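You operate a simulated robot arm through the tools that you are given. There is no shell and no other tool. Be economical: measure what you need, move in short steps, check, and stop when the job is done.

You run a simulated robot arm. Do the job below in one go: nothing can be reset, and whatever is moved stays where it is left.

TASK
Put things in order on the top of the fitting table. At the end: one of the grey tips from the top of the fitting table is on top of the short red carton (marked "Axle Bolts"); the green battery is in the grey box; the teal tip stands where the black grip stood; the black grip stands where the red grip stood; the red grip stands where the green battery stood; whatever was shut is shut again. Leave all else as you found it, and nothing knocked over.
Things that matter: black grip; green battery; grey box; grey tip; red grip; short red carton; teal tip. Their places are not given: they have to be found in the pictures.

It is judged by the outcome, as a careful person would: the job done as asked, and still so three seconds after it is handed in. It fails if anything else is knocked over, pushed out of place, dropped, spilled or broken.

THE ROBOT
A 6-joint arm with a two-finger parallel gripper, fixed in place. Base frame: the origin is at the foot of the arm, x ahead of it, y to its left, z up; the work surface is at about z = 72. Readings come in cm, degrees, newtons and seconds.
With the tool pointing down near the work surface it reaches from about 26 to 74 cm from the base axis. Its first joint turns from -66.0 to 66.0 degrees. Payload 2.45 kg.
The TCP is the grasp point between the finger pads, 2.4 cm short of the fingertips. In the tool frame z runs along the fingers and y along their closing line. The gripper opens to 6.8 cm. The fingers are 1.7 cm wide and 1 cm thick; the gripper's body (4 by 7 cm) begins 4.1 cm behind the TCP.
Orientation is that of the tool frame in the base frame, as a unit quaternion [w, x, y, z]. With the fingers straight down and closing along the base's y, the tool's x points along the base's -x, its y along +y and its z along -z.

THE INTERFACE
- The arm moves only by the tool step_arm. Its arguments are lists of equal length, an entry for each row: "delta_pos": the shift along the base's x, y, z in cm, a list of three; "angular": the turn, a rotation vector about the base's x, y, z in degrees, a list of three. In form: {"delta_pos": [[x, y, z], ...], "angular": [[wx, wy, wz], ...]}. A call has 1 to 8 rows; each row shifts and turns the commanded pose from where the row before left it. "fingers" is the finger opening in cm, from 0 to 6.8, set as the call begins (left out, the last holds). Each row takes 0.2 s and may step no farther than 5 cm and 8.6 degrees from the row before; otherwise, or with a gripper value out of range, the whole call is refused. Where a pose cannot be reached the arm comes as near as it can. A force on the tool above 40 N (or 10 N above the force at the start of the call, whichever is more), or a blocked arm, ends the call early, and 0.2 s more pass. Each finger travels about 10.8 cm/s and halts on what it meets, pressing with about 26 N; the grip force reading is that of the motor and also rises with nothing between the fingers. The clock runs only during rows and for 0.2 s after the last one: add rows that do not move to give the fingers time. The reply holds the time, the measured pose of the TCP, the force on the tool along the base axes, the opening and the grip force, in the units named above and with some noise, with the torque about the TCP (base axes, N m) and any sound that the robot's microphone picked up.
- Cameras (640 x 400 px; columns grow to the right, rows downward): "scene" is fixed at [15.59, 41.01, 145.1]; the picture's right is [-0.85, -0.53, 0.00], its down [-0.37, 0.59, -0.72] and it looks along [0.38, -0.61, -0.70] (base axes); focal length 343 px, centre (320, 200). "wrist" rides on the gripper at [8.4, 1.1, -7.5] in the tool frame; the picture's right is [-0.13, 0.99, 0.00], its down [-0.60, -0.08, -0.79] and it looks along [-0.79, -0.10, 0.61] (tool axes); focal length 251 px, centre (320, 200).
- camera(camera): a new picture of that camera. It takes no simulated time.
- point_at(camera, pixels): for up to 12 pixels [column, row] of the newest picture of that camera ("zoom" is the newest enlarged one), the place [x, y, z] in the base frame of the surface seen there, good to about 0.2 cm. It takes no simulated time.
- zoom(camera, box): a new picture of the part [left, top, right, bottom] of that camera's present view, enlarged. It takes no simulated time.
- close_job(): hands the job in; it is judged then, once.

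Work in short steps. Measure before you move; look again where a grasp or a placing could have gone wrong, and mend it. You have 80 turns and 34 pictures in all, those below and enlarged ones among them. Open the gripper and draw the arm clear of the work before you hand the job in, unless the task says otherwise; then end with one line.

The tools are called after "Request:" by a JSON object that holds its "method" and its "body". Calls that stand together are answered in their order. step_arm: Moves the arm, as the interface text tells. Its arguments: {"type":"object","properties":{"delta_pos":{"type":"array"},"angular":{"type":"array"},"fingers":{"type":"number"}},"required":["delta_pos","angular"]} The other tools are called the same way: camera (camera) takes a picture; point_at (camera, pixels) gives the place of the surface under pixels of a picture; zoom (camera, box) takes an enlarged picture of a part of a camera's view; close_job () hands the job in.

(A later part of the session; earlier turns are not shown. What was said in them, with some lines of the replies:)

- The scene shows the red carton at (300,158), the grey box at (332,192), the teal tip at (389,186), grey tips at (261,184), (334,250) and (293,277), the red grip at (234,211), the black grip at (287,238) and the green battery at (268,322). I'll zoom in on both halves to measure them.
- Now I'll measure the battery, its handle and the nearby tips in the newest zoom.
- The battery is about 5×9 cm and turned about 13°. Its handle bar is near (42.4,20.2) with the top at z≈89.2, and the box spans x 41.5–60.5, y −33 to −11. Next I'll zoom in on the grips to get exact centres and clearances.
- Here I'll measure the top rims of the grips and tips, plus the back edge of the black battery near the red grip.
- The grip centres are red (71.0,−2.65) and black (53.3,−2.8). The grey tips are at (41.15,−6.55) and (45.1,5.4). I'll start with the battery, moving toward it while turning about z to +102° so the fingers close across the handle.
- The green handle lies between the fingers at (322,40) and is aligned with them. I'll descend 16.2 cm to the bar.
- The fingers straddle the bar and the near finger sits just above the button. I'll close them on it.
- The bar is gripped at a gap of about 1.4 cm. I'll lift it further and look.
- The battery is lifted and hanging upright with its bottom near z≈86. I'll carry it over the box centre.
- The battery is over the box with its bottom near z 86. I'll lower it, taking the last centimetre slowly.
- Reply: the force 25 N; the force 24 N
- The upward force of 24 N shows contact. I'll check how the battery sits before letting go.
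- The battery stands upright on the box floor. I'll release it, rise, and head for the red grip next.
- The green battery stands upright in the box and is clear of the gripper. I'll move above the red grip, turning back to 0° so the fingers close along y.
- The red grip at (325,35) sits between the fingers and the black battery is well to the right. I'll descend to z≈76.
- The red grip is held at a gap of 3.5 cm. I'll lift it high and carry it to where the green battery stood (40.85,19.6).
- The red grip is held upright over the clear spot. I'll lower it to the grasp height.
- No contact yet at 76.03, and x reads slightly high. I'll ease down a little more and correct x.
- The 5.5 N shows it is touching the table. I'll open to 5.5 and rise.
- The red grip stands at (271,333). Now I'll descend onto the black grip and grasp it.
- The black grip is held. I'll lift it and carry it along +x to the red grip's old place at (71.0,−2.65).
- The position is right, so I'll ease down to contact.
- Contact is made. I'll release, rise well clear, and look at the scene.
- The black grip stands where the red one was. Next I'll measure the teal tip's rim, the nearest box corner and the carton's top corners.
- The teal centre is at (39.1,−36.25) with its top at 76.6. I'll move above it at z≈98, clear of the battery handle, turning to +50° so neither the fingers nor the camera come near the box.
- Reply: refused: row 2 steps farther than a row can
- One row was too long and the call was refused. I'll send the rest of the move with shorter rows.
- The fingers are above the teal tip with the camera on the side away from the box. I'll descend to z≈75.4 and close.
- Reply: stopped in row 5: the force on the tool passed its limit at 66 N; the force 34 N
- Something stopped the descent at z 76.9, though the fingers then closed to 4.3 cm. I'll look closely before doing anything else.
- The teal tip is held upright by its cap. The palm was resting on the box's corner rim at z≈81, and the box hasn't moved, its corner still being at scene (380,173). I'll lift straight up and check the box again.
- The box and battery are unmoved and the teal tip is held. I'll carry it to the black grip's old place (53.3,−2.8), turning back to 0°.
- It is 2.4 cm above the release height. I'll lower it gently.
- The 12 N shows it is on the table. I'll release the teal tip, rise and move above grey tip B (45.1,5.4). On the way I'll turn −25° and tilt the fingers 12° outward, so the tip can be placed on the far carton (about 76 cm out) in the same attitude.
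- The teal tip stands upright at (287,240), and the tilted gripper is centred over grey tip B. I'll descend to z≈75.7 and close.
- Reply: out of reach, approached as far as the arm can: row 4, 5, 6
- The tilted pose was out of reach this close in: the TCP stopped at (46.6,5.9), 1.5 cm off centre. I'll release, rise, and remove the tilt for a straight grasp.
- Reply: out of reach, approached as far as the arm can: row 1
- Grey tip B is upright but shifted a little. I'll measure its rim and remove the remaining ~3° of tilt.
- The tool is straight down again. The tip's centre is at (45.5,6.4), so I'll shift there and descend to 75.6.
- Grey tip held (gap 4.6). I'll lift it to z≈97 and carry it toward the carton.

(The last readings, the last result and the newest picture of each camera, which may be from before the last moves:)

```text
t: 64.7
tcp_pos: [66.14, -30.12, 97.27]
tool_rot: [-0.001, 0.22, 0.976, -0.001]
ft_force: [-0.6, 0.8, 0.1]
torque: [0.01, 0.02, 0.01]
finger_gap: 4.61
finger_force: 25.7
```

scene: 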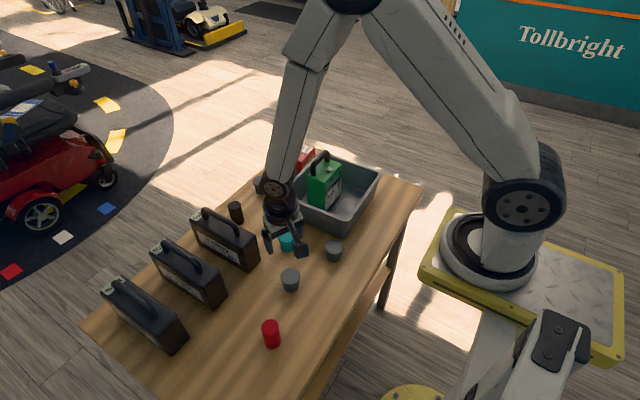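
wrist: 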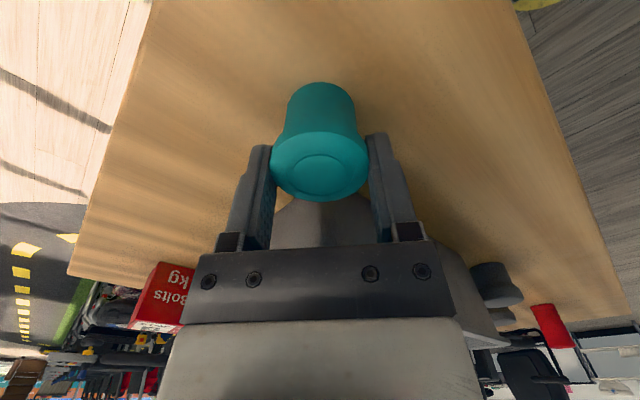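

At (66.1,−30.1,97) with the tip held. I'll try moving out over the carton's centre and lowering to z≈86 to see whether it's reachable, then look.

Request:
{"method": "step_arm", "body": {"delta_pos": [[1.3, -1, -3], [1.2, -1, -4], [0, 0, -4], [0, 0, 0]], "angular": [[0, 0, 0], [0, 0, 0], [0, 0, 0], [0, 0, 0]]}}

Request:
{"method": "zoom", "body": {"camera": "scene", "box": [250, 90, 370, 190]}}

Request:
{"method": "camera", "body": {"camera": "wrist"}}

```text
t: 65.7
tcp_pos: [67.94, -32.08, 87.3]
tool_rot: [-0.001, 0.218, 0.976, -0.002]
ft_force: [0.1, 0.3, -0.9]
torque: [0.0, 0.01, 0.01]
finger_gap: 4.58
finger_force: 25.9
out of reach, approached as far as the arm can: row 3
```

```text
4.00 times, centred on (310, 140) of scene
```

zoom: 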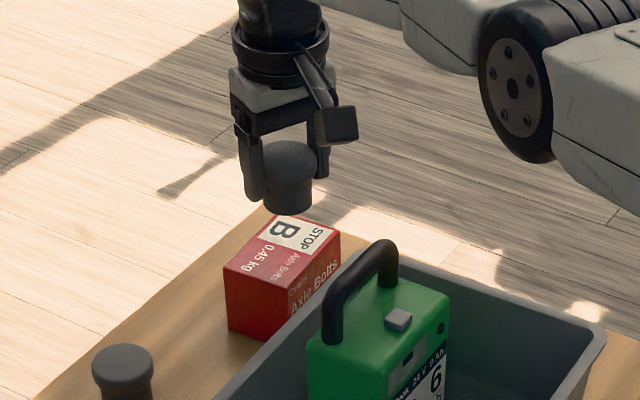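

```text
8 pictures are left
```

wrist: 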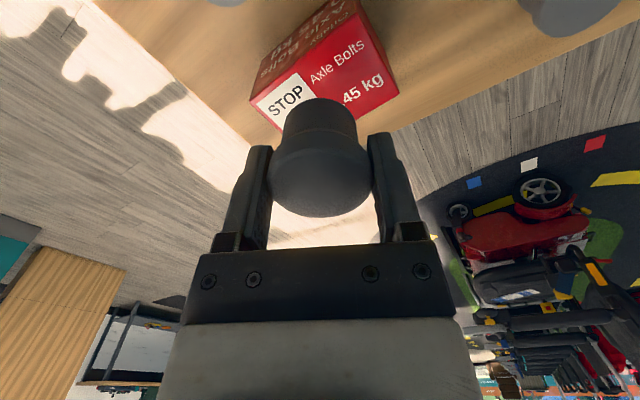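

Straight down it stops at radius ~75.1. I'll measure the carton's top corners in the zoom, at (225,268), (271,217), (340,238) and (297,283).

Request:
{"method": "zoom", "body": {"camera": "scene", "box": [270, 125, 350, 190]}}

Request:
{"method": "point_at", "body": {"camera": "wrist", "pixels": [[255, 98], [358, 4], [397, 94], [262, 118], [300, 73], [350, 50]]}}

```text
6.15 times, centred on (310, 158) of scene
```

zoom: 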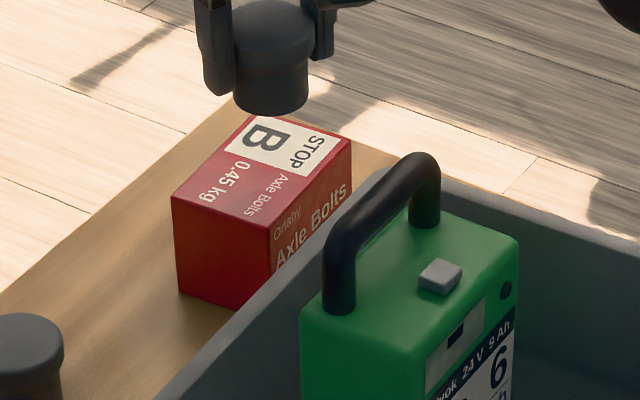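

```text
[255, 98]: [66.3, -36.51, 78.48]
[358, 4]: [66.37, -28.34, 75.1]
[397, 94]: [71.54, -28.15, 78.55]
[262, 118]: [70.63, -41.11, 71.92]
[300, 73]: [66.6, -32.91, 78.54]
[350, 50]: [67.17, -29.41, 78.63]
```

The carton top spans x 66.3–71.7, y −36.5 to −28.2. I'll aim for (68.8,−31.2). A slight outward tilt of about 6° gives the missing reach, and the tip will settle flat from that.

Request:
{"method": "step_arm", "body": {"delta_pos": [[0, 0.4, 0], [0.4, 0.4, 0], [0.4, 0, 0], [0, 0, -1.5], [0, 0, -1.5], [0, 0, 0]], "angular": [[-1.3, -2.7, 0], [-1.3, -2.7, 0], [0, 0, 0], [0, 0, 0], [0, 0, 0], [0, 0, 0]]}}

```text
t: 67.1
tcp_pos: [68.77, -30.96, 84.24]
tool_rot: [0.05, 0.219, 0.974, -0.012]
ft_force: [-0.5, 0.5, -0.4]
torque: [-0.01, 0.0, 0.0]
finger_gap: 4.58
finger_force: 26.1
```

That is reachable. I'll lower it in small steps until light contact, expected near z≈82.4.

Request:
{"method": "step_arm", "body": {"delta_pos": [[0, 0, -0.8], [0, 0, -0.5], [0, 0, -0.2], [0, 0, 0]], "angular": [[0, 0, 0], [0, 0, 0], [0, 0, 0], [0, 0, 0]]}}

```text
t: 68.1
tcp_pos: [68.93, -31.11, 82.96]
tool_rot: [0.051, 0.218, 0.974, -0.012]
ft_force: [0.2, -0.4, -0.1]
torque: [-0.02, 0.02, 0.0]
finger_gap: 4.55
finger_force: 25.8
```

No contact yet, so I'll go down a little more.

Request:
{"method": "step_arm", "body": {"delta_pos": [[0, 0, -0.2], [0, 0, -0.2], [0, 0, 0]], "angular": [[0, 0, 0], [0, 0, 0], [0, 0, 0]]}}

Request:
{"method": "zoom", "body": {"camera": "scene", "box": [270, 125, 350, 190]}}

```text
t: 68.9
tcp_pos: [68.96, -31.05, 82.41]
tool_rot: [0.051, 0.219, 0.974, -0.012]
ft_force: [0.3, 0.2, -0.8]
torque: [0.0, -0.01, -0.04]
finger_gap: 4.57
finger_force: 26.0
```

```text
6.15 times, centred on (310, 158) of scene
```

zoom: 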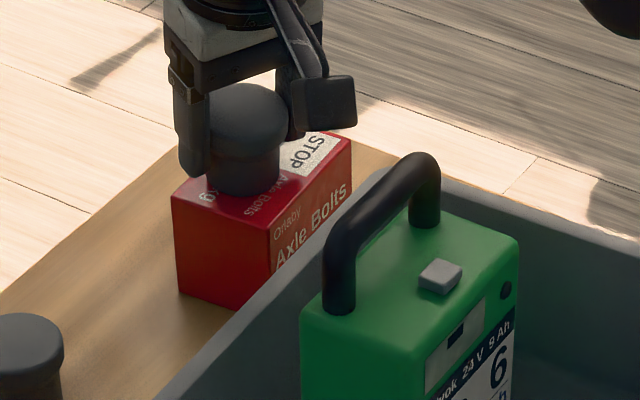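

The tip is over the middle of the carton's near half and almost touching. I'll ease down in 0.15 steps.

Request:
{"method": "step_arm", "body": {"delta_pos": [[0, -0.3, 0], [0, 0, -0.15], [0, 0, 0]], "angular": [[0, 0, 0], [0, 0, 0], [0, 0, 0]]}}

```text
t: 69.7
tcp_pos: [69.05, -31.4, 82.48]
tool_rot: [0.052, 0.218, 0.974, -0.013]
ft_force: [-0.8, 2.2, 9.0]
torque: [0.21, 0.15, -0.04]
finger_gap: 4.56
finger_force: 26.0
```

Contact at 9 N. I'll open just enough, pause, then retreat along the tool axis.

Request:
{"method": "step_arm", "body": {"delta_pos": [[0, 0, 0], [0, 0, 0], [0, 0, 0]], "angular": [[0, 0, 0], [0, 0, 0], [0, 0, 0]], "fingers": 6.0}}

Request:
{"method": "step_arm", "body": {"delta_pos": [[-0.1, 0.05, 1], [-0.2, 0.1, 2], [-0.4, 0.2, 4], [-0.4, 0.2, 4], [-1, 0.5, 4], [0, 0, 0]], "angular": [[0, 0, 0], [0, 0, 0], [0, 0, 0], [0, 0, 0], [1.3, 2.7, 0], [1.3, 2.7, 0]]}}

Request:
{"method": "zoom", "body": {"camera": "scene", "box": [210, 110, 400, 260]}}

```text
t: 70.5
tcp_pos: [68.95, -31.29, 82.14]
tool_rot: [0.051, 0.219, 0.974, -0.012]
ft_force: [0.3, 0.4, -0.3]
torque: [0.03, -0.02, -0.02]
finger_gap: 6.0
finger_force: 0.0
```

```text
t: 71.9
tcp_pos: [66.9, -30.22, 97.3]
tool_rot: [-0.001, 0.218, 0.976, -0.001]
ft_force: [0.0, 0.2, 0.3]
torque: [-0.01, -0.01, -0.02]
finger_gap: 5.99
finger_force: 0.2
```

```text
2.67 times, centred on (305, 185) of scene
```

zoom: 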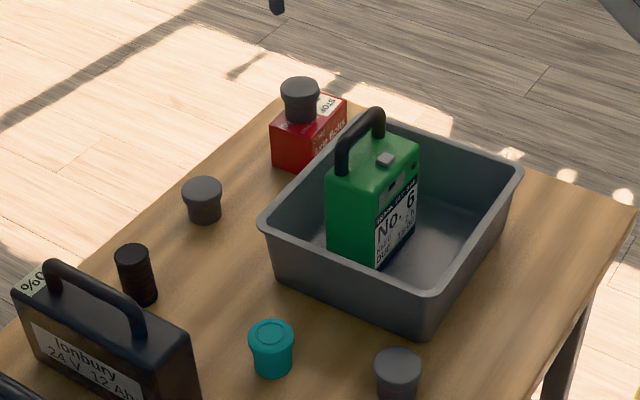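

The grey tip stands on the carton and everything else is upright. I'll draw the arm clear and verify the final positions.

Request:
{"method": "step_arm", "body": {"delta_pos": [[0, 0, 4.5], [0, 0, 4.5], [-4, 1, 0], [-4, 1, 0], [-4, 1, 0], [-4, 1, 0], [-4, 1, 0], [0, 0, 0]], "angular": [[0, 0, 0], [0, 0, 0], [0, 0, 0], [0, 0, 0], [0, 0, 0], [0, 0, 0], [0, 0, 0], [0, 0, 0]]}}

Request:
{"method": "camera", "body": {"camera": "scene"}}

Request:
{"method": "point_at", "body": {"camera": "scene", "pixels": [[271, 326], [235, 206], [287, 236], [300, 142], [340, 161], [322, 160], [334, 245], [261, 179]]}}

```text
t: 73.7
tcp_pos: [46.78, -25.12, 106.04]
tool_rot: [0.0, 0.218, 0.976, -0.001]
ft_force: [-0.6, 0.7, 0.2]
torque: [0.02, -0.06, 0.0]
finger_gap: 5.99
finger_force: 0.1
```

```text
4 pictures are left
```

scene: 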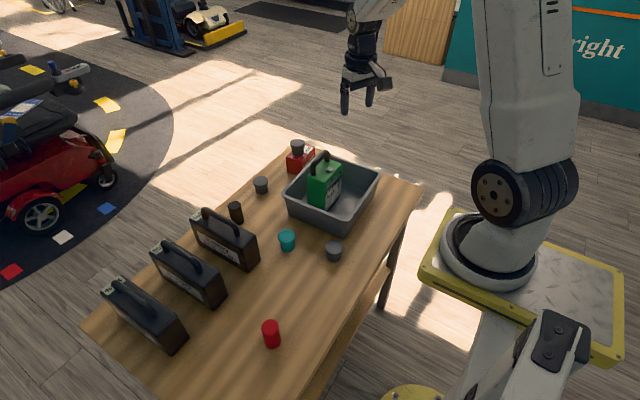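

```text
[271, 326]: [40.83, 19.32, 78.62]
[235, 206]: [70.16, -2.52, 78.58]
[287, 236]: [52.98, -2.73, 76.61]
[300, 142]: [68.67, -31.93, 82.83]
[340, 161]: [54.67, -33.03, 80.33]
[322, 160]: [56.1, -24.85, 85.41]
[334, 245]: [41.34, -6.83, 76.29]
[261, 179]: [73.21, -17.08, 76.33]
```

The measurements match: red grip (40.8,19.3), black grip (~70.6,−2.5), teal tip (53,−2.7), grey tip on the carton at z 82.8, battery in the box. The arm is clear and the gripper open, so I'm handing in.

Request:
{"method": "close_job", "body": {}}

```text
The job is handed in.
```

The table is in order: one grey tip is on the "Axle Bolts" carton, the green battery is in the grey box, and the teal tip, black grip and red grip each stand in their new places. Nothing was knocked over and nothing had been shut; the gripper briefly pressed on the box's corner rim at about 66 N, but the box didn't measurably move.
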